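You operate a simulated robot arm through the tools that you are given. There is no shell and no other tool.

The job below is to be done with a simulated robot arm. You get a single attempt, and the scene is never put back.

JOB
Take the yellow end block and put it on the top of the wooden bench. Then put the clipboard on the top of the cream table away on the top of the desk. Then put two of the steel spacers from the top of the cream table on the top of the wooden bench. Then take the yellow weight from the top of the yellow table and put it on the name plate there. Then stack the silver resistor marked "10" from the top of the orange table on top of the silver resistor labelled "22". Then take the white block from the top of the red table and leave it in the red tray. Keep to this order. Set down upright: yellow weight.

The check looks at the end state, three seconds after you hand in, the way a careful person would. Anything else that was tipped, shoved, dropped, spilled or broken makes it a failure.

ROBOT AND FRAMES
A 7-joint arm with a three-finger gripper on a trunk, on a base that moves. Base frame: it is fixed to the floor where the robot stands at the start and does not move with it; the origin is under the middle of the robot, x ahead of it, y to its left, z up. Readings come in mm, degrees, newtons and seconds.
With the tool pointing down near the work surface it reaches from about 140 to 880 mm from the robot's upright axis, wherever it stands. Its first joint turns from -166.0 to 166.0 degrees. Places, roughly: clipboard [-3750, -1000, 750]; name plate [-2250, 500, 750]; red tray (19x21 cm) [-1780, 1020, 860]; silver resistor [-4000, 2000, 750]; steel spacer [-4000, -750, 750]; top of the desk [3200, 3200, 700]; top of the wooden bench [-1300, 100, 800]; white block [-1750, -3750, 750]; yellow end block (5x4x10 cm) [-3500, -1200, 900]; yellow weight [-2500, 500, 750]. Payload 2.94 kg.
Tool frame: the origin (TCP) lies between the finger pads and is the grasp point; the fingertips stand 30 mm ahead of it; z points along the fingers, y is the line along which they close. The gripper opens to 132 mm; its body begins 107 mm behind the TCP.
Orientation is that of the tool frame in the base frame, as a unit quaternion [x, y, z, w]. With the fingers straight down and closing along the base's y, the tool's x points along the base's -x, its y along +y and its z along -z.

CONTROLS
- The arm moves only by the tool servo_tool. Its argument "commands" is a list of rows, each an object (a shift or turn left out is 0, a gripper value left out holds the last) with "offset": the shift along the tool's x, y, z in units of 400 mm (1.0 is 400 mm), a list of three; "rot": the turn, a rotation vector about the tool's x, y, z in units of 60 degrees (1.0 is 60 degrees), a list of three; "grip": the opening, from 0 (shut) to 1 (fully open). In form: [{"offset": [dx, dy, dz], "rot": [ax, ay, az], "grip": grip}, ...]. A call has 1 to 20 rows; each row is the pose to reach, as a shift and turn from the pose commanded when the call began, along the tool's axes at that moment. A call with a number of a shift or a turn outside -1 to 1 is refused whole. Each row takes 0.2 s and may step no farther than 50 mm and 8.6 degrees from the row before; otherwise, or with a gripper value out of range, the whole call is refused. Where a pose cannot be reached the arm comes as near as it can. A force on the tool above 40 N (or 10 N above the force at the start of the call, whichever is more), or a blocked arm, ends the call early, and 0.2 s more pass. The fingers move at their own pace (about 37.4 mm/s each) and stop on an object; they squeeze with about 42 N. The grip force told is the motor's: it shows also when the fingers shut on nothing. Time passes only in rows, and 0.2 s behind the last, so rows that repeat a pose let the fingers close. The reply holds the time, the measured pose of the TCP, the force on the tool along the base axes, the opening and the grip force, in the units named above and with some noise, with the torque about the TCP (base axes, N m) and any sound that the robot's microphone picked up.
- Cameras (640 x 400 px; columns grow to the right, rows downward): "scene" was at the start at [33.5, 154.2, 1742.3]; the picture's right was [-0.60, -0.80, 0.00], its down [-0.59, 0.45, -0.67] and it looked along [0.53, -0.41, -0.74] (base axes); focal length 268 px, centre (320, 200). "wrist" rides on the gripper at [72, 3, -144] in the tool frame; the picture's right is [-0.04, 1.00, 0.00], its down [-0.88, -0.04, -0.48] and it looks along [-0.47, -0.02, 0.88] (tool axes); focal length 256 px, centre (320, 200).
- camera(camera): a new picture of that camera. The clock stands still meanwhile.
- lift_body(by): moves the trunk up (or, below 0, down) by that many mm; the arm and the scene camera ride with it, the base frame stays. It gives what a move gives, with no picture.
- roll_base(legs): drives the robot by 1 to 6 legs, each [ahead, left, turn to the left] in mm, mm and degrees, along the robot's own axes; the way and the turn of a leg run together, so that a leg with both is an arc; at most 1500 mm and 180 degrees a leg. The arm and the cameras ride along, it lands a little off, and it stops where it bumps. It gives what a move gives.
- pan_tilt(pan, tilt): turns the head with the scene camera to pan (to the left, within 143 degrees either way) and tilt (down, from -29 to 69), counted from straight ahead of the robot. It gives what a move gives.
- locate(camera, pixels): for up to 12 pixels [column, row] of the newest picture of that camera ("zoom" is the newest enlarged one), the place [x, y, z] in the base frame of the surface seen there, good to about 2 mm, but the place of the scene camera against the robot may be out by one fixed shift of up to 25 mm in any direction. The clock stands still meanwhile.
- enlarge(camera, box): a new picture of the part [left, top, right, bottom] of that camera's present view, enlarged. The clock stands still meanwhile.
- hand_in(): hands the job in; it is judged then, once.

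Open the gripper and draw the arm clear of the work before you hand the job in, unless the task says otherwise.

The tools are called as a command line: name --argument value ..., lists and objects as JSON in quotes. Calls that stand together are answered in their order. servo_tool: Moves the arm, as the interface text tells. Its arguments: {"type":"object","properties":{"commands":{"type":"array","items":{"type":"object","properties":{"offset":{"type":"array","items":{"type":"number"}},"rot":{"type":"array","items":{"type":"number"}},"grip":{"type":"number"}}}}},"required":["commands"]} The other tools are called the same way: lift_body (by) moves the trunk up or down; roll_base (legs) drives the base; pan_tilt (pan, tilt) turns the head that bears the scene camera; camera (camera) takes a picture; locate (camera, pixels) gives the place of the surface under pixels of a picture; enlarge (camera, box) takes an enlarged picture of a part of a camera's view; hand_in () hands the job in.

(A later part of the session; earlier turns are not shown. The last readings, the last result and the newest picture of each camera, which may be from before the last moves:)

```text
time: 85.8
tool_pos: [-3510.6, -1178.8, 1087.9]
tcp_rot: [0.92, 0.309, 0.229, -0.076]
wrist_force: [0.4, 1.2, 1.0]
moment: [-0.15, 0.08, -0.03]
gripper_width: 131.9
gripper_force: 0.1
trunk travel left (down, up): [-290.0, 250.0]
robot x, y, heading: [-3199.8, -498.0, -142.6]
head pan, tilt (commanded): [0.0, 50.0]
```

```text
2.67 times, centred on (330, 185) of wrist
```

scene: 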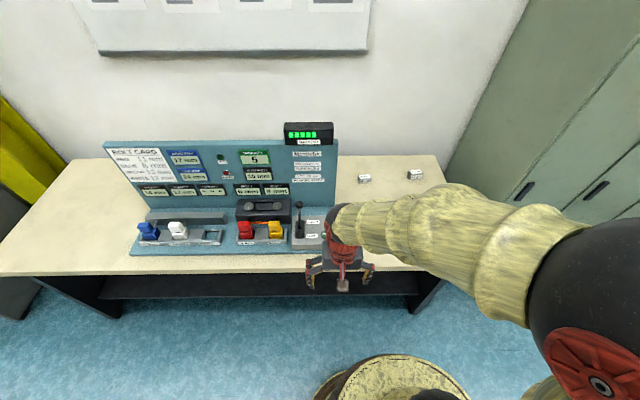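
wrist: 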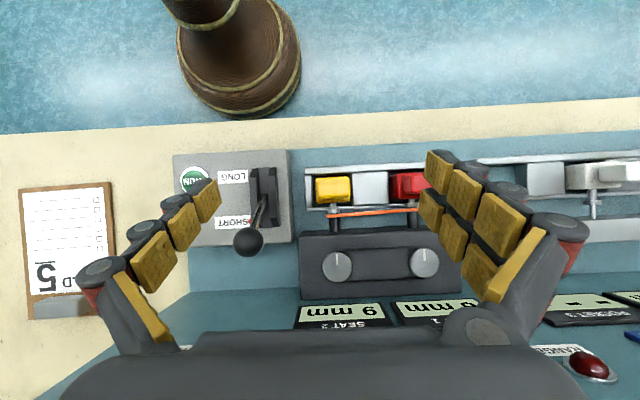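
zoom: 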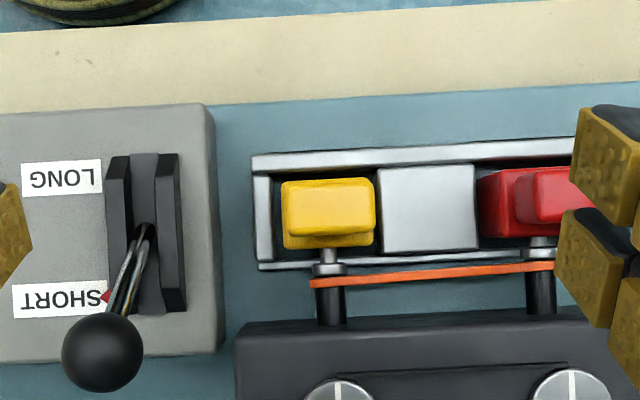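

From above, each block has a silver bolt at its back meeting a black spindle, with the orange strip lying across both bolts. I'll look at the pockets' blocks too, for comparison of how free blocks look.

enlarge --camera "wrist" --box '[480, 130, 640, 230]'

locate --camera "zoom" --pixels '[[455, 180], [455, 260], [455, 320], [400, 180], [220, 200], [300, 300]]'

enlarge --camera "wrist" --box '[296, 165, 456, 265]'

locate --camera "zoom" --pixels '[[140, 155], [140, 168], [130, 180], [135, 205], [200, 175], [60, 182], [440, 155], [460, 163], [460, 200], [150, 80], [70, 65], [215, 95]]'

```text
4.00 times, centred on (560, 180) of wrist
```

zoom: 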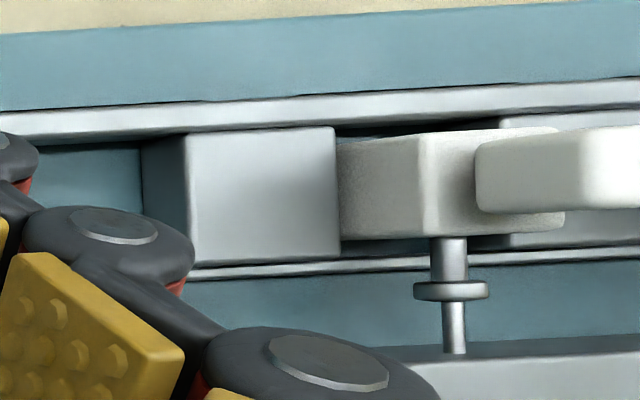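

```text
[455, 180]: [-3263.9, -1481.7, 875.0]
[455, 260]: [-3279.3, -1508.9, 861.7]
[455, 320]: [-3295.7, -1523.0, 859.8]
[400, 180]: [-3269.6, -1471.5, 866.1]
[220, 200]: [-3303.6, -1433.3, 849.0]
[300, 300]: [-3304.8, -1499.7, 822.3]
```

```text
4.00 times, centred on (376, 215) of wrist
```

zoom: 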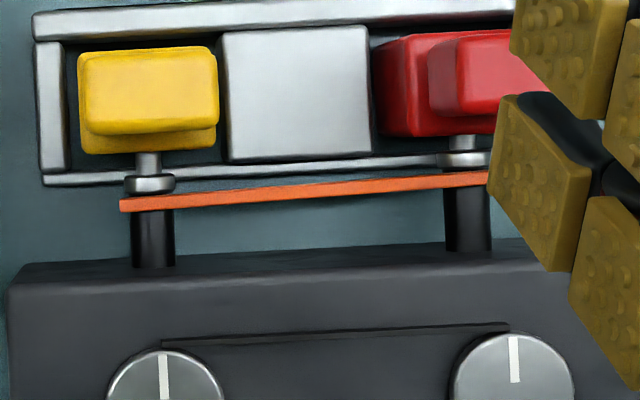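

```text
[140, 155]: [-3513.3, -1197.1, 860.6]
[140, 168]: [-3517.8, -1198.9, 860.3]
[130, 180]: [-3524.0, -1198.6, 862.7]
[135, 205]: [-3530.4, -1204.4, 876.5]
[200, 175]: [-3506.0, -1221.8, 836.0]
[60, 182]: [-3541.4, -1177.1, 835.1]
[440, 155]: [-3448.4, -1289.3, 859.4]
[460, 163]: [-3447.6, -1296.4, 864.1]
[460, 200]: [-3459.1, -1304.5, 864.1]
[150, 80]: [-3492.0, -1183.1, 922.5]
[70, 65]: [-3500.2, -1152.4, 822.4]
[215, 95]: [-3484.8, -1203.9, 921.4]
```

The strip sits right behind the bolt collars at z≈875. I'll straighten the hand, part-close the gripper to ~80 mm (so it clears the red head and the lever), and line up over the yellow head at about (-3496,-1186).

servo_tool --commands '[{"rot": [0, -0.117, 0], "grip": 0.62}, {"rot": [0, -0.234, 0]}, {"rot": [0, -0.351, 0]}, {"rot": [0, -0.468, 0]}, {"rot": [0, -0.468, 0]}, {"rot": [0, -0.468, 0]}, {"rot": [0, -0.468, 0]}]'

camera --camera "wrist"

```text
time: 87.4
tool_pos: [-3512.7, -1181.7, 1084.5]
tcp_rot: [0.948, 0.319, 0.001, 0.0]
wrist_force: [0.1, 0.2, 0.5]
moment: [0.0, 0.0, -0.02]
gripper_width: 81.8
gripper_force: 0.1
trunk travel left (down, up): [-290.0, 250.0]
robot x, y, heading: [-3202.1, -493.0, -142.8]
head pan, tilt (commanded): [0.0, 50.0]
```

```text
taken
```

wrist: 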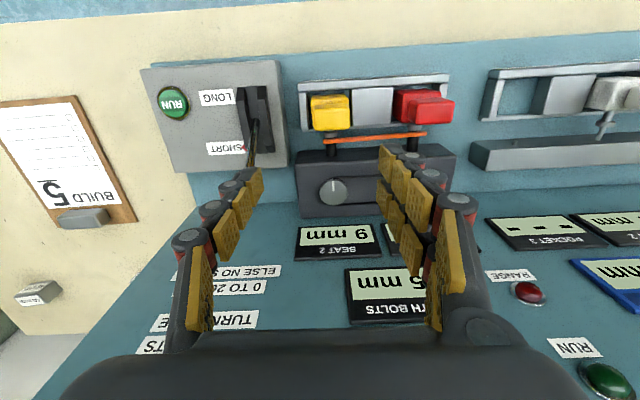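

Fingers are at 82 mm opening. Descending to z≈950 over the yellow head to check alignment.

servo_tool --commands '[{"offset": [0.027, 0.034, 0.0], "rot": [0, 0, -0.02]}, {"offset": [0.027, 0.034, 0.1], "rot": [0, 0, -0.02]}, {"offset": [0.027, 0.034, 0.2], "rot": [0, 0, -0.02]}, {"offset": [0.027, 0.034, 0.3], "rot": [0, 0, -0.02]}, {"offset": [0.027, 0.034, 0.33], "rot": [0, 0, -0.02]}, {"offset": [0.027, 0.034, 0.33], "rot": [0, 0, -0.02]}]'

camera --camera "wrist"

enlarge --camera "scene" --box '[225, 180, 345, 255]'

```text
time: 88.8
tool_pos: [-3492.9, -1186.8, 949.1]
tcp_rot: [0.944, 0.329, 0.0, 0.001]
wrist_force: [-0.1, -0.1, -0.2]
moment: [-0.02, 0.01, -0.01]
gripper_width: 82.0
gripper_force: 0.0
trunk travel left (down, up): [-290.0, 250.0]
robot x, y, heading: [-3201.8, -494.7, -142.9]
head pan, tilt (commanded): [0.0, 50.0]
```

```text
taken
```

wrist: 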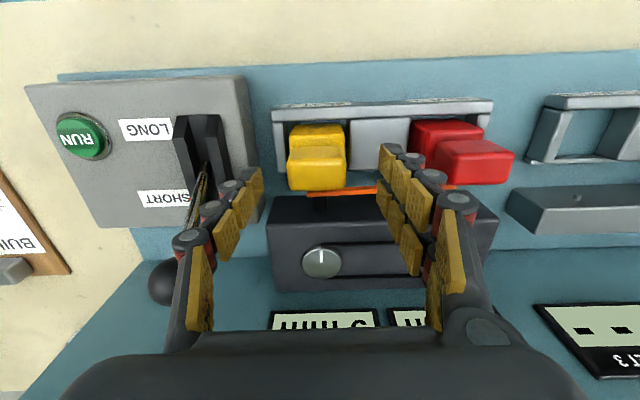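

```text
5.33 times, centred on (285, 218) of scene
```

zoom: 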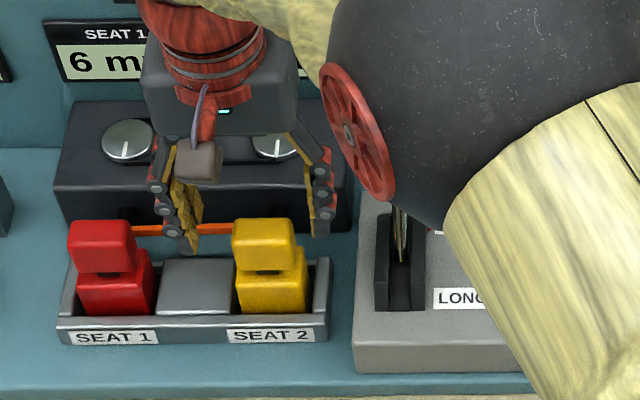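

The yellow head (center ~(318,168)) lines up between the fingers. Descend 41 mm to z≈908 and close on the head.

servo_tool --commands '[{"offset": [0.01, 0.0, 0.05]}, {"offset": [0.01, 0.0, 0.1025]}, {"offset": [0.01, 0.0, 0.1025]}, {"offset": [0.01, 0.0, 0.1025], "grip": 0.0}, {"offset": [0.01, 0.0, 0.1025], "grip": 0.0}, {"offset": [0.01, 0.0, 0.1025], "grip": 0.0}, {"offset": [0.01, 0.0, 0.1025], "grip": 0.0}, {"offset": [0.01, 0.0, 0.1025], "grip": 0.0}, {"offset": [0.01, 0.0, 0.1025], "grip": 0.0}]'

camera --camera "wrist"

```text
time: 90.8
tool_pos: [-3491.7, -1183.8, 908.3]
tcp_rot: [0.944, 0.329, 0.001, 0.0]
wrist_force: [-1.3, 0.4, -0.6]
moment: [0.05, 0.01, 0.01]
gripper_width: 42.9
gripper_force: 42.2
trunk travel left (down, up): [-290.0, 250.0]
robot x, y, heading: [-3198.9, -494.3, -142.7]
head pan, tilt (commanded): [0.0, 50.0]
```

```text
taken
```

wrist: 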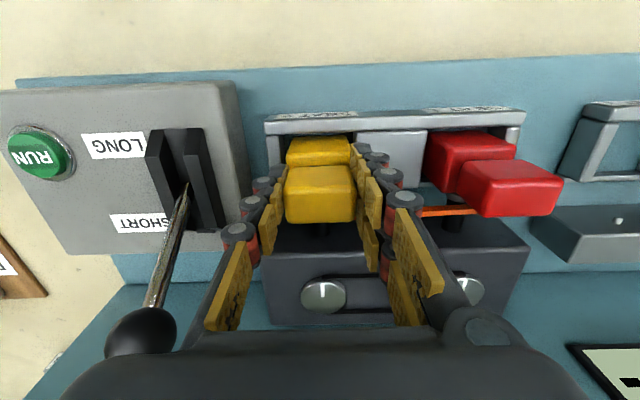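

Gripped at 42.9 mm, forces small. I'll test-lift just 3 mm and look at forces and whether the red block or strip moves.

servo_tool --commands '[{"offset": [0, 0, -0.0025]}, {"offset": [0, 0, -0.005]}, {"offset": [0, 0, -0.0075]}]'

camera --camera "wrist"

enlarge --camera "scene" --box '[225, 180, 345, 255]'

```text
time: 91.6
tool_pos: [-3492.5, -1184.9, 912.1]
tcp_rot: [0.944, 0.329, 0.001, -0.001]
wrist_force: [0.0, -0.5, -3.3]
moment: [0.01, -0.03, 0.03]
gripper_width: 42.8
gripper_force: 41.5
trunk travel left (down, up): [-290.0, 250.0]
robot x, y, heading: [-3199.7, -496.4, -142.9]
head pan, tilt (commanded): [0.0, 50.0]
```

```text
taken
```

wrist: 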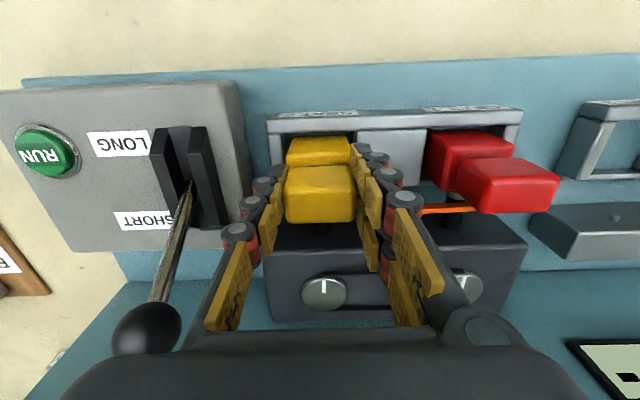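

```text
5.33 times, centred on (285, 218) of scene
```

zoom: 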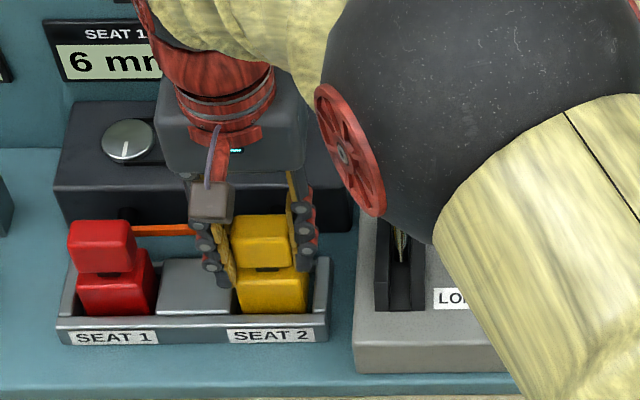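

Force is only -3.3 N, so the block rises freely. Lifting further 6 mm gently and checking the strip.

servo_tool --commands '[{"offset": [0, 0, -0.005]}, {"offset": [0, 0, -0.01]}, {"offset": [0, 0, -0.015]}]'

enlarge --camera "wrist" --box '[260, 100, 580, 300]'

enlarge --camera "scene" --box '[225, 180, 345, 255]'

```text
time: 92.4
tool_pos: [-3493.9, -1183.6, 918.9]
tcp_rot: [0.944, 0.329, 0.0, -0.001]
wrist_force: [-0.1, 1.0, -2.7]
moment: [0.05, -0.02, 0.05]
gripper_width: 42.8
gripper_force: 41.4
trunk travel left (down, up): [-290.0, 250.0]
robot x, y, heading: [-3198.5, -495.2, -142.5]
head pan, tilt (commanded): [0.0, 50.0]
```

```text
2.00 times, centred on (420, 200) of wrist
```

zoom: 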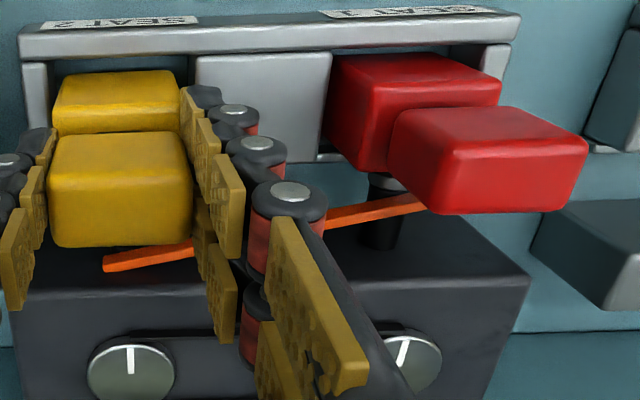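

```text
5.33 times, centred on (285, 218) of scene
```

zoom: 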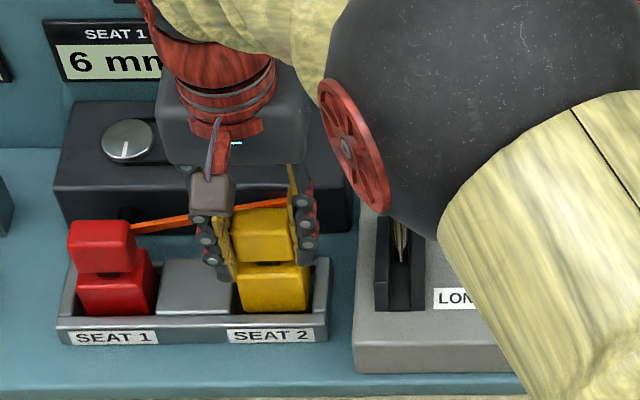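

The strip's yellow end rose with the block, so the strip rests on (or is threaded onto) both bolts. I'll set the block back down exactly and release so I can inspect the strip first.

servo_tool --commands '[{"offset": [0, 0, 0.006]}, {"offset": [0, 0, 0.012]}, {"offset": [0, 0, 0.018]}, {"offset": [0, 0, 0.0225]}, {"offset": [0, 0, 0.0225]}]'

enlarge --camera "wrist" --box '[260, 100, 580, 300]'

enlarge --camera "scene" --box '[225, 180, 345, 255]'

```text
time: 93.6
tool_pos: [-3493.3, -1183.0, 909.9]
tcp_rot: [0.944, 0.329, 0.001, 0.0]
wrist_force: [0.8, 0.3, -2.4]
moment: [0.03, -0.02, -0.04]
gripper_width: 42.8
gripper_force: 42.7
trunk travel left (down, up): [-290.0, 250.0]
robot x, y, heading: [-3198.9, -494.9, -142.6]
head pan, tilt (commanded): [0.0, 50.0]
```

```text
2.00 times, centred on (420, 200) of wrist
```

zoom: 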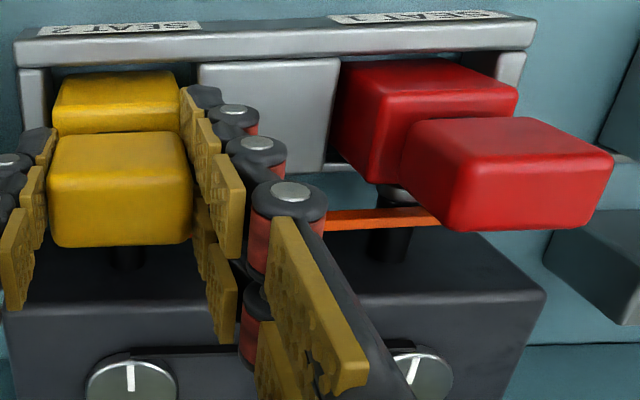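

```text
5.33 times, centred on (285, 218) of scene
```

zoom: 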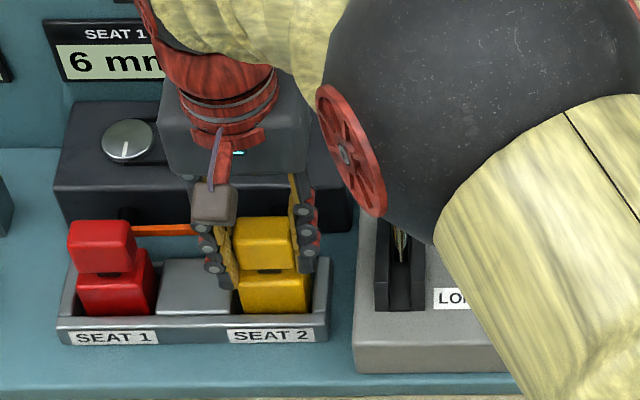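

Strip returned to level. Lowering the last ~1.5 mm until it's seated, then opening to ~80 mm.

servo_tool --commands '[{"offset": [0, 0, 0.002]}, {"offset": [0, 0, 0.004]}, {"offset": [0, 0, 0.004]}]'

servo_tool --commands '[{"grip": 0.62}, {"grip": 0.62}, {"grip": 0.62}, {"grip": 0.62}]'

servo_tool --commands '[{"offset": [0, 0, -0.1]}, {"offset": [0, 0, -0.2]}, {"offset": [0, 0, -0.3]}, {"offset": [0, 0, -0.44]}]'

```text
time: 94.4
tool_pos: [-3495.1, -1182.5, 909.7]
tcp_rot: [0.944, 0.329, -0.001, 0.0]
wrist_force: [-0.7, 0.0, -2.7]
moment: [-0.03, 0.01, 0.02]
gripper_width: 42.7
gripper_force: 41.4
trunk travel left (down, up): [-290.0, 250.0]
robot x, y, heading: [-3200.1, -495.9, -142.9]
head pan, tilt (commanded): [0.0, 50.0]
```

```text
time: 95.4
tool_pos: [-3495.3, -1183.2, 909.5]
tcp_rot: [0.944, 0.329, 0.0, 0.0]
wrist_force: [0.5, 0.0, 0.3]
moment: [-0.02, -0.03, -0.02]
gripper_width: 81.8
gripper_force: 0.1
trunk travel left (down, up): [-290.0, 250.0]
robot x, y, heading: [-3199.7, -490.9, -143.2]
head pan, tilt (commanded): [0.0, 50.0]
```

```text
refused: row 4 steps farther than a row can; nothing moved
```

Block is seated and released. Now I raise the hand clear in allowed steps, then yaw it to view the strip from the right-hand side.

servo_tool --commands '[{"offset": [0, 0, -0.1]}, {"offset": [0, 0, -0.2]}, {"offset": [0, 0, -0.3]}, {"offset": [0, 0, -0.4]}, {"offset": [0, 0, -0.5]}]'

camera --camera "wrist"

enlarge --camera "wrist" --box '[270, 80, 470, 205]'

```text
time: 96.6
tool_pos: [-3491.8, -1179.0, 1111.7]
tcp_rot: [0.944, 0.329, 0.0, 0.001]
wrist_force: [-0.4, 1.1, 0.0]
moment: [-0.03, 0.05, -0.01]
gripper_width: 82.0
gripper_force: 0.1
trunk travel left (down, up): [-290.0, 250.0]
robot x, y, heading: [-3200.3, -498.1, -142.8]
head pan, tilt (commanded): [0.0, 50.0]
```

```text
taken
```

wrist: 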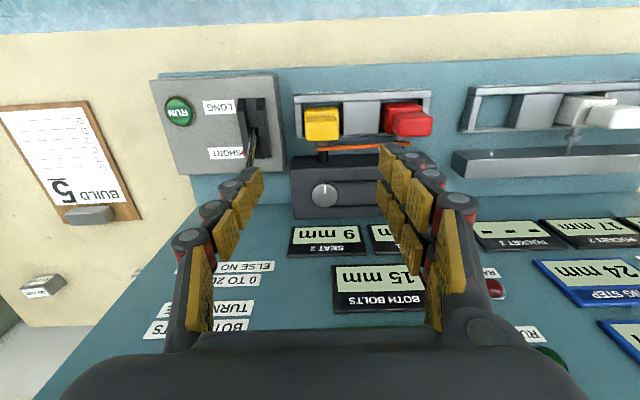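

```text
3.20 times, centred on (370, 142) of wrist
```

zoom: 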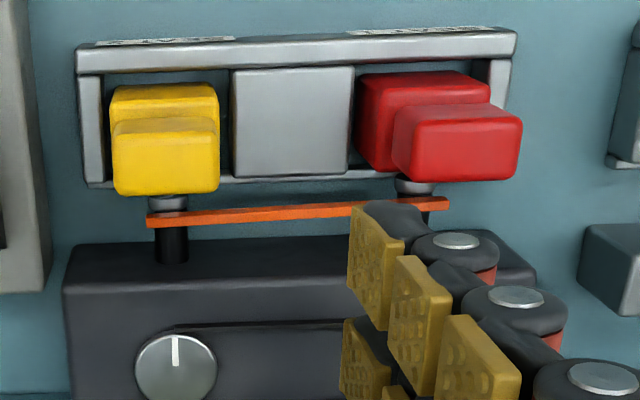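

The strip looks like a thin bar spanning both spindles. I'll yaw the hand ~90° and shift right to look along it from the side.

servo_tool --commands '[{"offset": [-0.014, -0.071, 0], "rot": [0, 0, -0.125]}, {"offset": [-0.028, -0.142, 0], "rot": [0, 0, -0.25]}, {"offset": [-0.042, -0.213, 0], "rot": [0, 0, -0.375]}, {"offset": [-0.056, -0.284, 0], "rot": [0, 0, -0.5]}, {"offset": [-0.07, -0.355, 0], "rot": [0, 0, -0.625]}, {"offset": [-0.084, -0.426, 0], "rot": [0, 0, -0.75]}, {"offset": [-0.098, -0.497, 0], "rot": [0, 0, -0.875]}, {"offset": [-0.112, -0.568, 0], "rot": [0, 0, -1.0]}]'

servo_tool --commands '[{"rot": [0, 0, -0.125]}, {"rot": [0, 0, -0.25]}, {"rot": [0, 0, -0.375]}, {"rot": [0, 0, -0.5]}, {"rot": [0, 0, -0.5]}]'

camera --camera "wrist"

```text
time: 98.4
tool_pos: [-3670.7, -1030.2, 1109.3]
tcp_rot: [0.653, 0.757, 0.0, 0.0]
wrist_force: [-0.3, 0.4, 1.5]
moment: [0.0, -0.04, 0.03]
gripper_width: 81.7
gripper_force: 0.0
trunk travel left (down, up): [-290.0, 250.0]
robot x, y, heading: [-3201.1, -496.6, -142.8]
head pan, tilt (commanded): [0.0, 50.0]
```

```text
time: 99.6
tool_pos: [-3671.1, -1031.7, 1109.3]
tcp_rot: [0.434, 0.901, 0.0, 0.0]
wrist_force: [-0.6, -0.3, 0.0]
moment: [-0.01, 0.01, 0.02]
gripper_width: 81.9
gripper_force: 0.1
trunk travel left (down, up): [-290.0, 250.0]
robot x, y, heading: [-3200.5, -494.9, -142.6]
head pan, tilt (commanded): [0.0, 50.0]
```

```text
taken
```

wrist: 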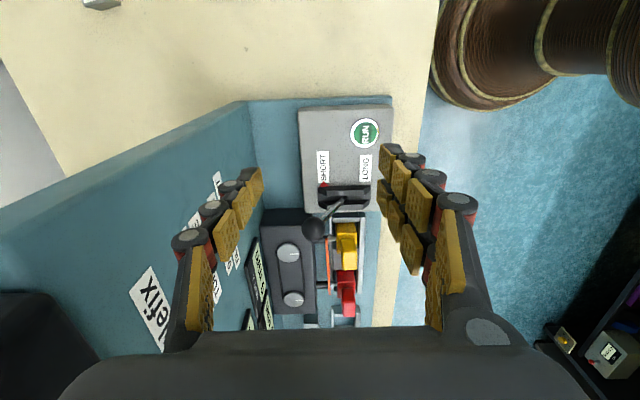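

The lever ball at (312,228) partly hides the yellow bolt. I'll shift toward the robot by 45 mm and tilt more for an oblique side view.

servo_tool --commands '[{"offset": [0.05, 0.06, 0], "rot": [0, -0.125, 0]}, {"offset": [0.1, 0.12, 0], "rot": [0, -0.25, 0]}, {"offset": [0.15, 0.12, 0], "rot": [0, -0.333, 0]}, {"offset": [0.15, 0.12, 0], "rot": [0, -0.333, 0]}]'

camera --camera "wrist"

enlarge --camera "wrist" --box '[260, 120, 380, 240]'

```text
time: 100.6
tool_pos: [-3669.0, -956.2, 1109.3]
tcp_rot: [0.429, 0.887, -0.075, 0.156]
wrist_force: [0.5, 0.0, 0.5]
moment: [-0.01, 0.0, 0.0]
gripper_width: 81.8
gripper_force: 0.1
trunk travel left (down, up): [-290.0, 250.0]
robot x, y, heading: [-3200.3, -496.1, -142.9]
head pan, tilt (commanded): [0.0, 50.0]
```

```text
taken
```

wrist: 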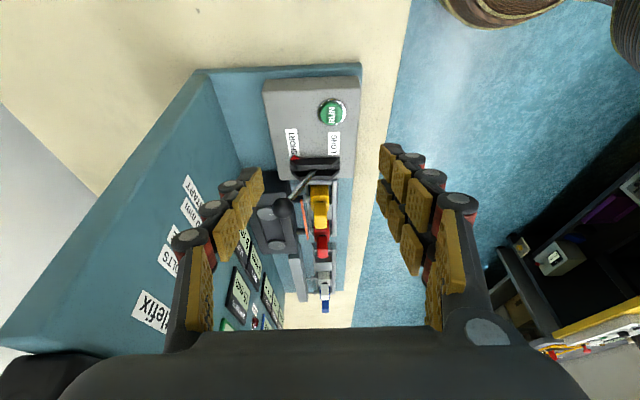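

```text
3.33 times, centred on (320, 180) of wrist
```

zoom: 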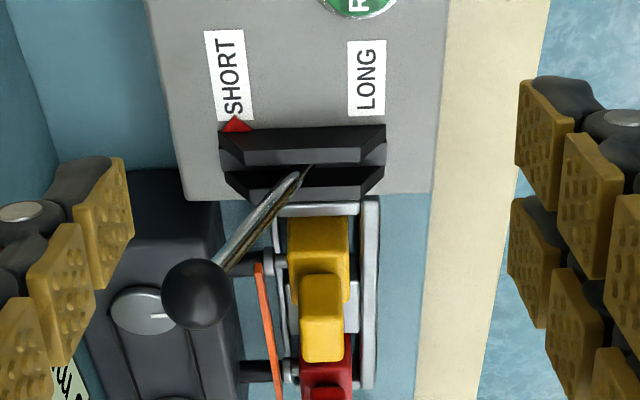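

Zooming in on the bolt/strip junction at the yellow block.

enlarge --camera "wrist" --box '[290, 180, 340, 240]'

locate --camera "zoom" --pixels '[[120, 140], [130, 200], [150, 300], [100, 120], [150, 130]]'

enlarge --camera "scene" --box '[230, 190, 310, 255]'

```text
6.67 times, centred on (315, 210) of wrist
```

zoom: 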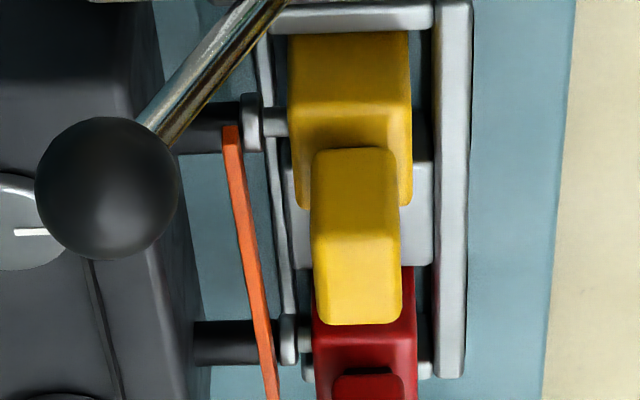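

```text
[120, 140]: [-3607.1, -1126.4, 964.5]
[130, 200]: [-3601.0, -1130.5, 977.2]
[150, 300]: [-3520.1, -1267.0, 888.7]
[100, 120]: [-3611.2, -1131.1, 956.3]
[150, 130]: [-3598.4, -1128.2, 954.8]
```

```text
6.15 times, centred on (270, 222) of scene
```

zoom: 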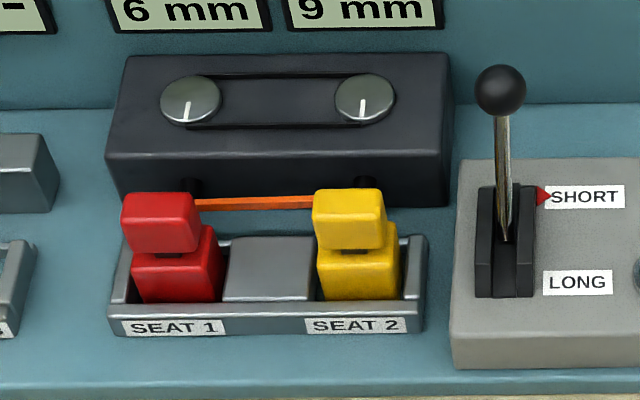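

The strip appears to lie across the tops of the black spindles behind the collars. I'll return the hand to the top-down pose over the yellow seat to measure the strip precisely (and see if it shifted).

servo_tool --commands '[{"rot": [0, 0.125, 0]}, {"rot": [0, 0.25, 0]}, {"rot": [0, 0.333, 0]}, {"rot": [0, 0.333, 0]}]'

servo_tool --commands '[{"rot": [0, 0, 0.125]}, {"rot": [0, 0, 0.25]}, {"rot": [0, 0, 0.375]}, {"rot": [0, 0, 0.5]}, {"rot": [0, 0, 0.625]}, {"rot": [0, 0, 0.75]}, {"rot": [0, 0, 0.875]}, {"rot": [0, 0, 1.0]}]'

servo_tool --commands '[{"rot": [0, 0, 0.125]}, {"rot": [0, 0, 0.25]}, {"rot": [0, 0, 0.375]}, {"rot": [0, 0, 0.5]}, {"rot": [0, 0, 0.5]}]'

```text
time: 101.6
tool_pos: [-3670.1, -956.2, 1109.5]
tcp_rot: [0.436, 0.9, 0.0, -0.001]
wrist_force: [0.3, -0.6, -0.4]
moment: [0.0, 0.01, 0.01]
gripper_width: 81.7
gripper_force: 0.1
trunk travel left (down, up): [-290.0, 250.0]
robot x, y, heading: [-3202.0, -496.5, -143.1]
head pan, tilt (commanded): [0.0, 50.0]
```

```text
time: 103.4
tool_pos: [-3668.9, -955.4, 1108.4]
tcp_rot: [0.828, 0.561, 0.001, 0.001]
wrist_force: [-0.1, 0.6, -0.7]
moment: [-0.04, 0.03, 0.03]
gripper_width: 81.9
gripper_force: 0.0
trunk travel left (down, up): [-290.0, 250.0]
robot x, y, heading: [-3202.4, -495.2, -143.0]
head pan, tilt (commanded): [0.0, 50.0]
```

```text
time: 104.6
tool_pos: [-3669.3, -954.6, 1110.0]
tcp_rot: [0.945, 0.328, 0.0, 0.0]
wrist_force: [0.7, -0.3, 0.9]
moment: [-0.02, 0.05, 0.01]
gripper_width: 81.9
gripper_force: 0.1
trunk travel left (down, up): [-290.0, 250.0]
robot x, y, heading: [-3200.8, -493.6, -142.6]
head pan, tilt (commanded): [0.0, 50.0]
```

Now sliding back over the strip with a 28° tilt for the straight-down view.

servo_tool --commands '[{"offset": [-0.01, 0.1, 0], "rot": [0, 0.0585, 0], "grip": 1.0}, {"offset": [-0.02, 0.2, 0], "rot": [0, 0.117, 0]}, {"offset": [-0.03, 0.3, 0], "rot": [0, 0.1755, 0]}, {"offset": [-0.04, 0.4, 0], "rot": [0, 0.234, 0]}, {"offset": [-0.05, 0.5, 0], "rot": [0, 0.2925, 0]}, {"offset": [-0.06, 0.6, 0], "rot": [0, 0.351, 0]}, {"offset": [-0.07, 0.7, 0], "rot": [0, 0.4095, 0]}, {"offset": [-0.08, 0.797, 0], "rot": [0, 0.468, 0]}, {"offset": [-0.08, 0.797, 0], "rot": [0, 0.468, 0]}]'

camera --camera "wrist"

enlarge --camera "wrist" --box '[240, 140, 400, 240]'

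```text
time: 106.6
tool_pos: [-3490.3, -1212.8, 1106.3]
tcp_rot: [0.916, 0.32, 0.229, -0.081]
wrist_force: [-0.1, -0.5, 0.1]
moment: [0.0, 0.04, -0.01]
gripper_width: 131.8
gripper_force: 0.0
out of reach, approached as far as the arm can: row 8, 9
trunk travel left (down, up): [-290.0, 250.0]
robot x, y, heading: [-3200.9, -493.4, -142.9]
head pan, tilt (commanded): [0.0, 50.0]
```

```text
taken
```

wrist: 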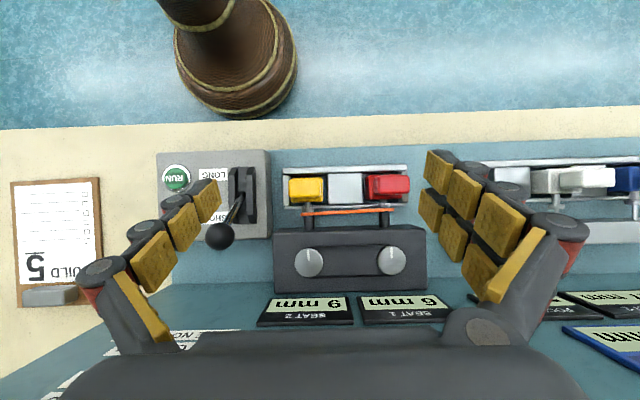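

```text
4.00 times, centred on (320, 190) of wrist
```

zoom: 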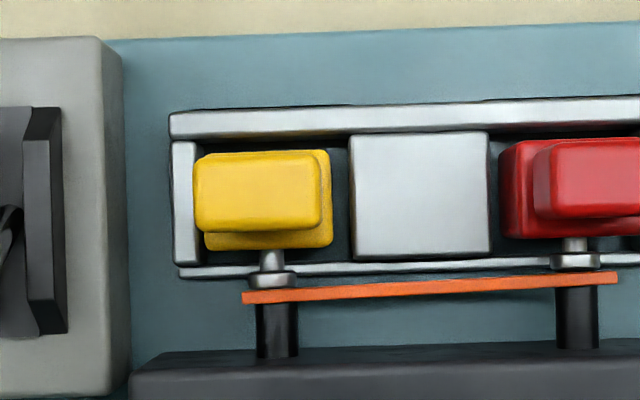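

The strip is a loose-looking bar ~143 mm long from (243,298) to (618,277) lying atop both black spindles. Measuring its points and the spindles.

locate --camera "zoom" --pixels '[[246, 296], [276, 295], [330, 290], [430, 284], [575, 276], [615, 276], [277, 320], [277, 345], [575, 300], [575, 335], [272, 278], [575, 260]]'

enlarge --camera "wrist" --box '[294, 195, 344, 235]'

locate --camera "zoom" --pixels '[[100, 160], [100, 168], [100, 175], [300, 140], [300, 148], [300, 155], [150, 110], [150, 130], [155, 200], [155, 280]]'

```text
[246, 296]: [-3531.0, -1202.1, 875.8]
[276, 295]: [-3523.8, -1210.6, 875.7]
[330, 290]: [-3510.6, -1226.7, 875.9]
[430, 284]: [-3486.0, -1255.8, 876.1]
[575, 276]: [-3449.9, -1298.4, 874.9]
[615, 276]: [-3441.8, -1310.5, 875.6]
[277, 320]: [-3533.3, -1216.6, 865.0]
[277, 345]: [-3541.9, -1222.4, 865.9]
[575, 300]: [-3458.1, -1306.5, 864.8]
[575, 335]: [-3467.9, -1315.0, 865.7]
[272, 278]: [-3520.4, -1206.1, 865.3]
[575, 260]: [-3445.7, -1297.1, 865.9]
```

```text
10.00 times, centred on (319, 215) of wrist
```

zoom: 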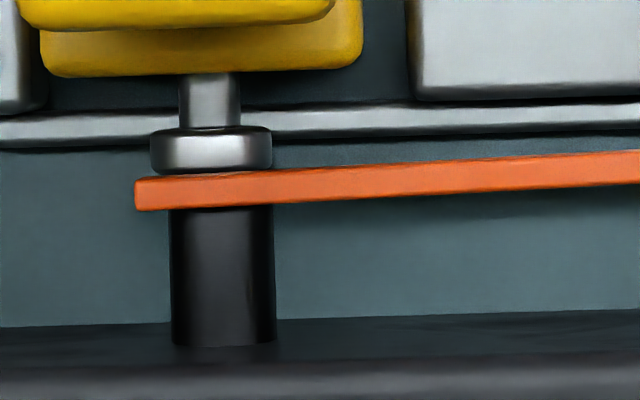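

```text
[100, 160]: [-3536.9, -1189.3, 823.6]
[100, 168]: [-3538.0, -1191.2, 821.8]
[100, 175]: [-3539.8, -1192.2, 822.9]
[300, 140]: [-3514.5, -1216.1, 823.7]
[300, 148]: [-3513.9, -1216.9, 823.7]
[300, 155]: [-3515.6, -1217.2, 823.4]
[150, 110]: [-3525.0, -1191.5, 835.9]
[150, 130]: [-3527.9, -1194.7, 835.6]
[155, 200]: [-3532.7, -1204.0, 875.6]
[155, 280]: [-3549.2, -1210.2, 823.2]
```

The bar returned to exactly the same place, so it may be mechanically tied. Before deciding, I'll check the wall posters for instructions.

pan_tilt --pan 10 --tilt 20

camera --camera "scene"

enlarge --camera "scene" --box '[150, 20, 420, 190]'

```text
time: 107.5
tool_pos: [-3491.5, -1211.3, 1104.0]
tcp_rot: [0.916, 0.319, 0.229, -0.08]
wrist_force: [-0.4, -0.1, -0.4]
moment: [0.03, 0.0, -0.02]
gripper_width: 131.8
gripper_force: 0.0
trunk travel left (down, up): [-290.0, 250.0]
robot x, y, heading: [-3197.7, -495.6, -143.0]
head pan, tilt (commanded): [10.0, 20.0]
```

```text
taken
```

scene: 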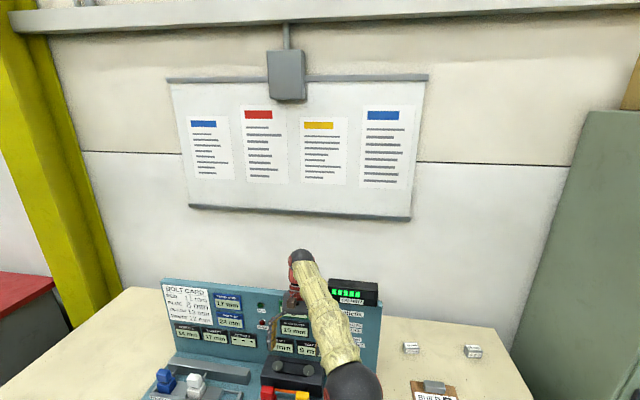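

```text
2.35 times, centred on (285, 105) of scene
```

zoom: 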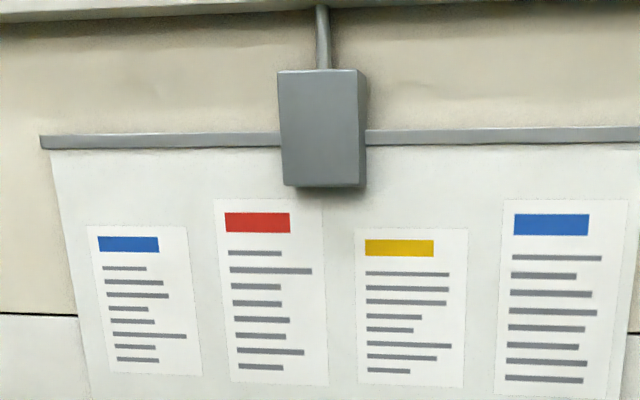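

Posters are only decorative lines. I'll straighten the hand, regrip the yellow head and repeat a small lift, this time measuring the strip's ends while lifted.

servo_tool --commands '[{"rot": [0, -0.117, 0]}, {"rot": [0, -0.234, 0]}, {"rot": [0, -0.351, 0]}, {"rot": [0, -0.468, 0], "grip": 0.62}, {"rot": [0, -0.468, 0], "grip": 0.62}, {"rot": [0, -0.468, 0], "grip": 0.62}, {"rot": [0, -0.468, 0], "grip": 0.62}]'

pan_tilt --pan 0 --tilt 50

```text
time: 109.1
tool_pos: [-3491.3, -1214.1, 1106.0]
tcp_rot: [0.945, 0.328, 0.0, 0.0]
wrist_force: [-0.5, 0.2, 0.0]
moment: [0.02, 0.0, -0.01]
gripper_width: 81.8
gripper_force: 0.0
trunk travel left (down, up): [-290.0, 250.0]
robot x, y, heading: [-3200.8, -494.9, -143.0]
head pan, tilt (commanded): [10.0, 20.0]
```

```text
time: 110.1
tool_pos: [-3491.1, -1213.8, 1107.5]
tcp_rot: [0.944, 0.329, 0.001, 0.0]
wrist_force: [0.0, 0.7, 0.0]
moment: [0.01, -0.01, -0.01]
gripper_width: 81.9
gripper_force: 0.1
trunk travel left (down, up): [-290.0, 250.0]
robot x, y, heading: [-3200.7, -497.0, -143.1]
head pan, tilt (commanded): [0.0, 50.0]
```

Moving back over the yellow head at z≈950.

servo_tool --commands '[{"offset": [0.042, -0.0625, 0.0]}, {"offset": [0.042, -0.0625, 0.1]}, {"offset": [0.042, -0.0625, 0.2]}, {"offset": [0.042, -0.0625, 0.3]}, {"offset": [0.042, -0.0625, 0.39]}, {"offset": [0.042, -0.0625, 0.39]}]'

camera --camera "wrist"

```text
time: 111.5
tool_pos: [-3494.1, -1184.5, 950.9]
tcp_rot: [0.945, 0.328, 0.0, 0.0]
wrist_force: [-0.6, -0.7, -0.5]
moment: [0.02, 0.03, 0.0]
gripper_width: 81.7
gripper_force: 0.0
trunk travel left (down, up): [-290.0, 250.0]
robot x, y, heading: [-3196.7, -498.6, -142.8]
head pan, tilt (commanded): [0.0, 50.0]
```

```text
taken
```

wrist: 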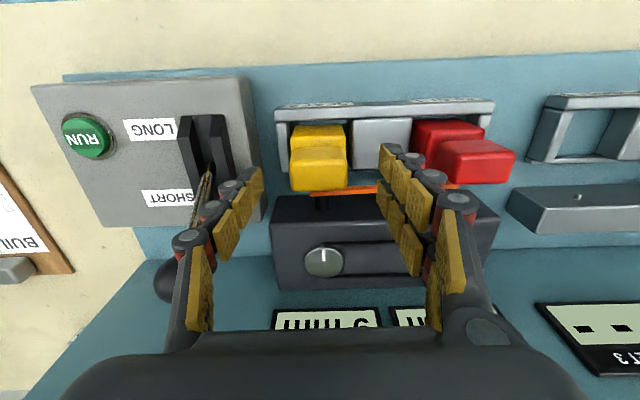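

Aligned; I shift 6 mm toward the robot to keep fingers farther from the strip, descend to z≈909 and grip.

servo_tool --commands '[{"offset": [0.015, 0.0, 0.0]}, {"offset": [0.015, 0.0, 0.05]}, {"offset": [0.015, 0.0, 0.104]}, {"offset": [0.015, 0.0, 0.104], "grip": 0.0}, {"offset": [0.015, 0.0, 0.104], "grip": 0.0}, {"offset": [0.015, 0.0, 0.104], "grip": 0.0}, {"offset": [0.015, 0.0, 0.104], "grip": 0.0}, {"offset": [0.015, 0.0, 0.104], "grip": 0.0}]'

servo_tool --commands '[{"offset": [0, 0, -0.005]}, {"offset": [0, 0, -0.01]}, {"offset": [0, 0, -0.015]}, {"offset": [0, 0, -0.02]}, {"offset": [0, 0, -0.02]}]'

enlarge --camera "wrist" --box '[260, 100, 580, 300]'

enlarge --camera "scene" --box '[225, 180, 345, 255]'

```text
time: 113.3
tool_pos: [-3489.3, -1180.4, 910.6]
tcp_rot: [0.944, 0.329, 0.0, 0.0]
wrist_force: [-0.9, -0.1, 0.2]
moment: [-0.02, 0.07, 0.03]
gripper_width: 43.2
gripper_force: 38.3
trunk travel left (down, up): [-290.0, 250.0]
robot x, y, heading: [-3198.5, -495.3, -142.7]
head pan, tilt (commanded): [0.0, 50.0]
```

```text
time: 114.5
tool_pos: [-3489.3, -1180.7, 918.3]
tcp_rot: [0.945, 0.328, 0.001, 0.0]
wrist_force: [0.1, -1.1, -2.5]
moment: [0.0, -0.06, 0.03]
gripper_width: 42.6
gripper_force: 42.1
trunk travel left (down, up): [-290.0, 250.0]
robot x, y, heading: [-3201.8, -495.1, -143.1]
head pan, tilt (commanded): [0.0, 50.0]
```

```text
2.00 times, centred on (420, 200) of wrist
```

zoom: 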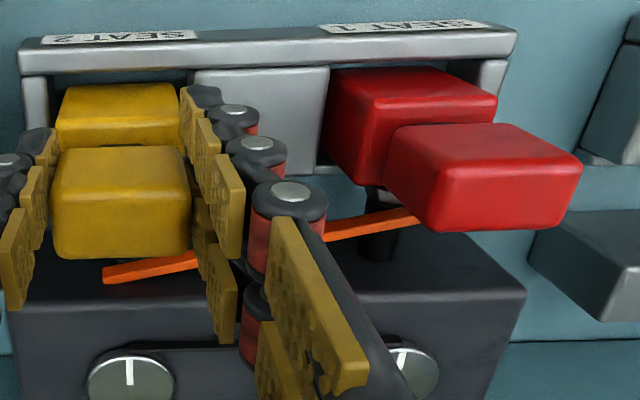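

```text
5.33 times, centred on (285, 218) of scene
```

zoom: 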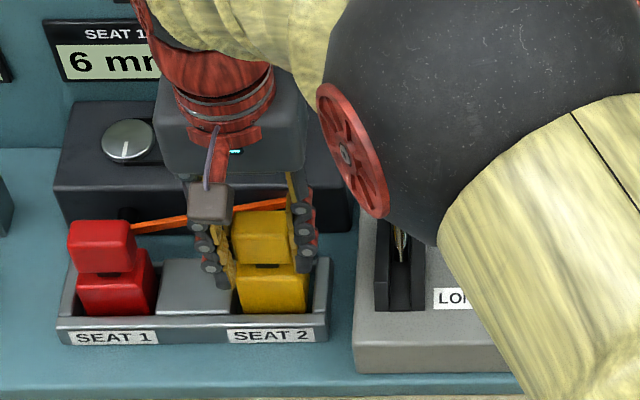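

Locating the strip's points in this lifted state (8 mm lift) from the wrist view.

enlarge --camera "wrist" --box '[260, 150, 500, 300]'

locate --camera "zoom" --pixels '[[145, 225], [170, 220], [235, 212], [430, 165], [470, 155], [500, 147], [450, 168], [480, 160]]'

```text
2.67 times, centred on (380, 225) of wrist
```

zoom: 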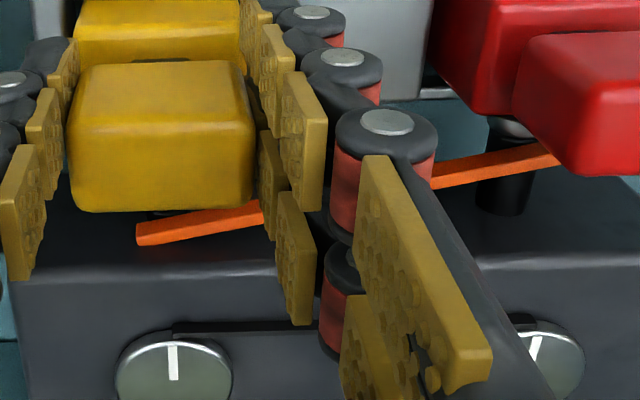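

```text
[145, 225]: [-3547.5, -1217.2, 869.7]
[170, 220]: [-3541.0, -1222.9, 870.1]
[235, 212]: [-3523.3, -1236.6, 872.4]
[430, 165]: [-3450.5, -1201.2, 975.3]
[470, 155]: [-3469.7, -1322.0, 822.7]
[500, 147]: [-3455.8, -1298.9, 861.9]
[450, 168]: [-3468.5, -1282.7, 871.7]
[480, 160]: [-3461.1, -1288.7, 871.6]
```

While lifted, the strip's yellow end swung back ~20 mm toward the housing and dropped slightly, and earlier it returned exactly when lowered – so it moves with the spindle as part of the machine. I'll keep lifting slowly, watching force.

servo_tool --commands '[{"offset": [0, 0, -0.0075]}, {"offset": [0, 0, -0.015]}, {"offset": [0, 0, -0.0225]}, {"offset": [0, 0, -0.03]}, {"offset": [0, 0, -0.03]}]'

enlarge --camera "wrist" --box '[260, 120, 500, 270]'

enlarge --camera "scene" --box '[225, 160, 345, 255]'

```text
time: 115.7
tool_pos: [-3488.9, -1179.2, 930.1]
tcp_rot: [0.945, 0.328, 0.0, 0.0]
wrist_force: [0.7, 0.2, -3.8]
moment: [0.03, 0.0, -0.01]
gripper_width: 42.7
gripper_force: 42.2
trunk travel left (down, up): [-290.0, 250.0]
robot x, y, heading: [-3196.5, -493.2, -142.8]
head pan, tilt (commanded): [0.0, 50.0]
```

```text
2.67 times, centred on (380, 195) of wrist
```

zoom: 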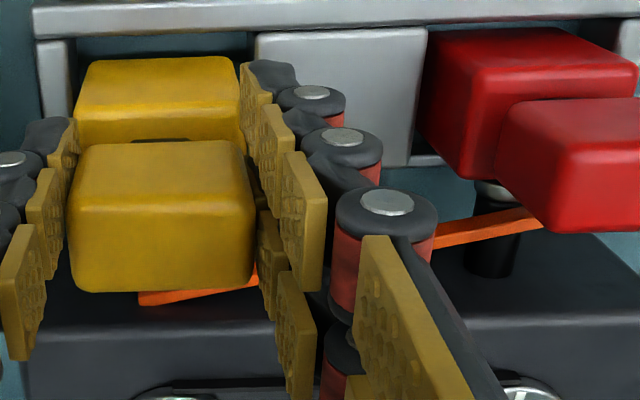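

```text
4.21 times, centred on (285, 208) of scene
```

zoom: 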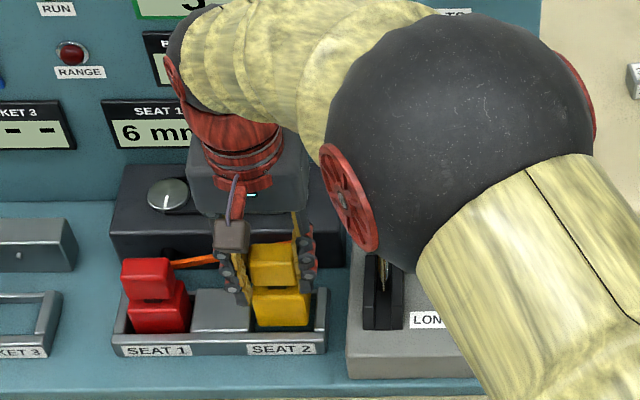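

Still free (-3.8 N), strip's end stays put now. Continue lifting steadily to z≈1010.

servo_tool --commands '[{"offset": [0, 0, -0.02]}, {"offset": [0, 0, -0.04]}, {"offset": [0, 0, -0.06]}, {"offset": [0, 0, -0.08]}, {"offset": [0, 0, -0.1]}, {"offset": [0, 0, -0.13]}, {"offset": [0, 0, -0.16]}, {"offset": [0, 0, -0.2]}, {"offset": [0, 0, -0.2]}]'

camera --camera "wrist"

enlarge --camera "scene" --box '[205, 140, 345, 255]'

```text
time: 117.7
tool_pos: [-3489.2, -1179.3, 1009.3]
tcp_rot: [0.944, 0.329, 0.0, 0.0]
wrist_force: [-0.5, 0.0, -3.2]
moment: [0.05, -0.05, 0.0]
gripper_width: 42.9
gripper_force: 42.2
trunk travel left (down, up): [-290.0, 250.0]
robot x, y, heading: [-3200.5, -495.1, -142.9]
head pan, tilt (commanded): [0.0, 50.0]
```

```text
taken
```

wrist: 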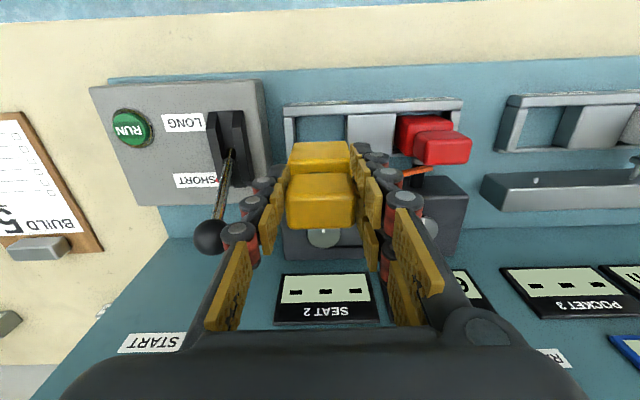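

```text
3.48 times, centred on (275, 198) of scene
```

zoom: 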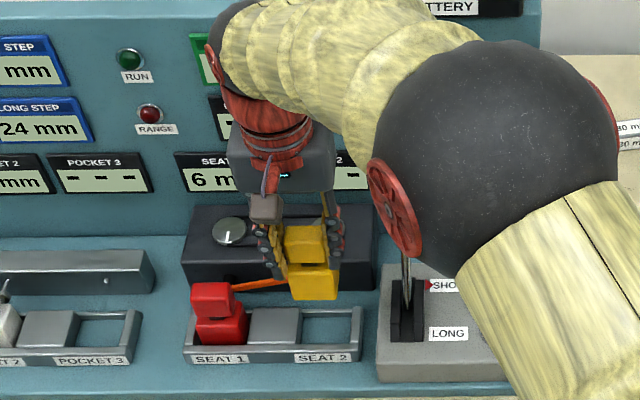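

The block is out (Seat 2 now reads "---") and the machine is undisturbed. Raise the trunk, then draw the arm in toward the robot.

lift_body --by 120

servo_tool --commands '[{"offset": [0.1, -0.05, 0]}, {"offset": [0.2, -0.1, 0]}, {"offset": [0.3, -0.15, 0]}, {"offset": [0.4, -0.2, 0]}, {"offset": [0.5, -0.25, 0]}, {"offset": [0.6, -0.3, 0]}, {"offset": [0.7, -0.35, 0]}, {"offset": [0.75, -0.4, 0]}]'

roll_base --legs '[[-320, 0, 0]]'

camera --camera "scene"

camera --camera "wrist"

```text
time: 119.2
tool_pos: [-3489.0, -1180.9, 1128.8]
tcp_rot: [0.945, 0.328, 0.001, -0.002]
wrist_force: [-0.4, -0.3, -3.2]
moment: [0.02, -0.02, 0.03]
gripper_width: 43.2
gripper_force: 41.7
trunk travel left (down, up): [-410.0, 130.0]
robot x, y, heading: [-3198.5, -498.5, -142.9]
head pan, tilt (commanded): [0.0, 50.0]
```

```text
time: 121.0
tool_pos: [-3353.8, -865.7, 1131.0]
tcp_rot: [0.944, 0.329, 0.0, 0.0]
wrist_force: [-0.1, 0.4, -3.8]
moment: [0.01, -0.06, 0.0]
gripper_width: 42.9
gripper_force: 41.9
trunk travel left (down, up): [-410.0, 130.0]
robot x, y, heading: [-3198.1, -496.6, -142.7]
head pan, tilt (commanded): [0.0, 50.0]
```

```text
time: 123.1
tool_pos: [-3095.9, -672.6, 1130.7]
tcp_rot: [0.944, 0.329, 0.0, -0.001]
wrist_force: [0.6, 1.4, -3.1]
moment: [0.0, 0.01, 0.01]
gripper_width: 42.8
gripper_force: 42.2
trunk travel left (down, up): [-410.0, 130.0]
robot x, y, heading: [-2945.4, -300.9, -142.7]
head pan, tilt (commanded): [0.0, 50.0]
```

```text
taken
```

scene: 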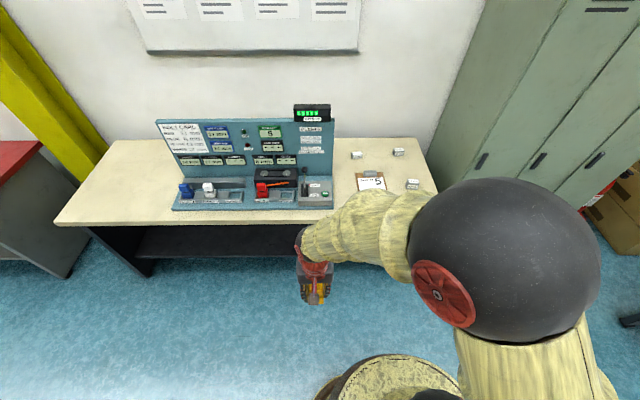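

```text
taken
```

wrist: 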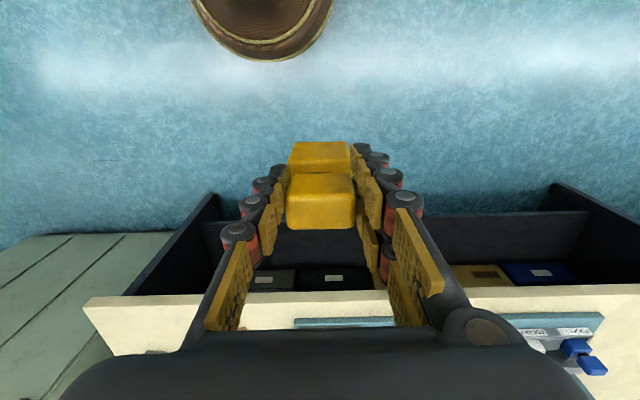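

Backed off cleanly holding the block. Now drive: right 1215 mm, back 2430 mm through the gap, then left 1000 mm in front of the wooden bench.

roll_base --legs '[[0, -1215, 0], [-1250, 0, 0], [-1180, 0, 0]]'

pan_tilt --pan 40 --tilt 40

camera --camera "scene"

```text
time: 140.8
tool_pos: [-1913.0, 1775.3, 1130.3]
tcp_rot: [0.948, 0.317, 0.0, 0.0]
wrist_force: [0.2, -0.4, -2.7]
moment: [0.0, -0.01, 0.0]
gripper_width: 42.8
gripper_force: 41.8
trunk travel left (down, up): [-410.0, 130.0]
robot x, y, heading: [-1747.8, 2141.0, -144.6]
head pan, tilt (commanded): [0.0, 50.0]
```

```text
time: 141.9
tool_pos: [-1914.8, 1775.2, 1130.2]
tcp_rot: [0.949, 0.316, 0.0, 0.0]
wrist_force: [-0.4, 0.5, -3.0]
moment: [0.02, -0.05, -0.01]
gripper_width: 42.9
gripper_force: 42.5
trunk travel left (down, up): [-410.0, 130.0]
robot x, y, heading: [-1748.0, 2139.4, -144.2]
head pan, tilt (commanded): [40.0, 40.0]
```

```text
taken
```

scene: 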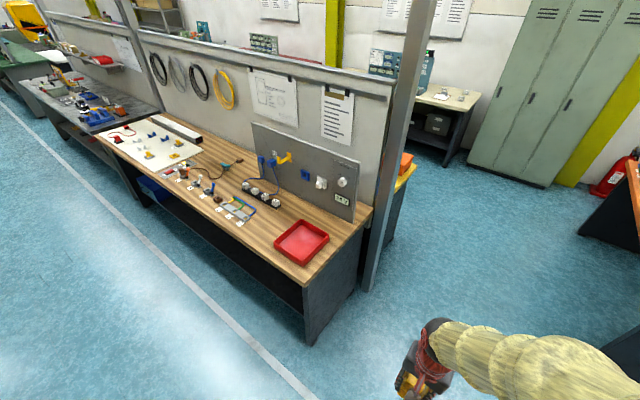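

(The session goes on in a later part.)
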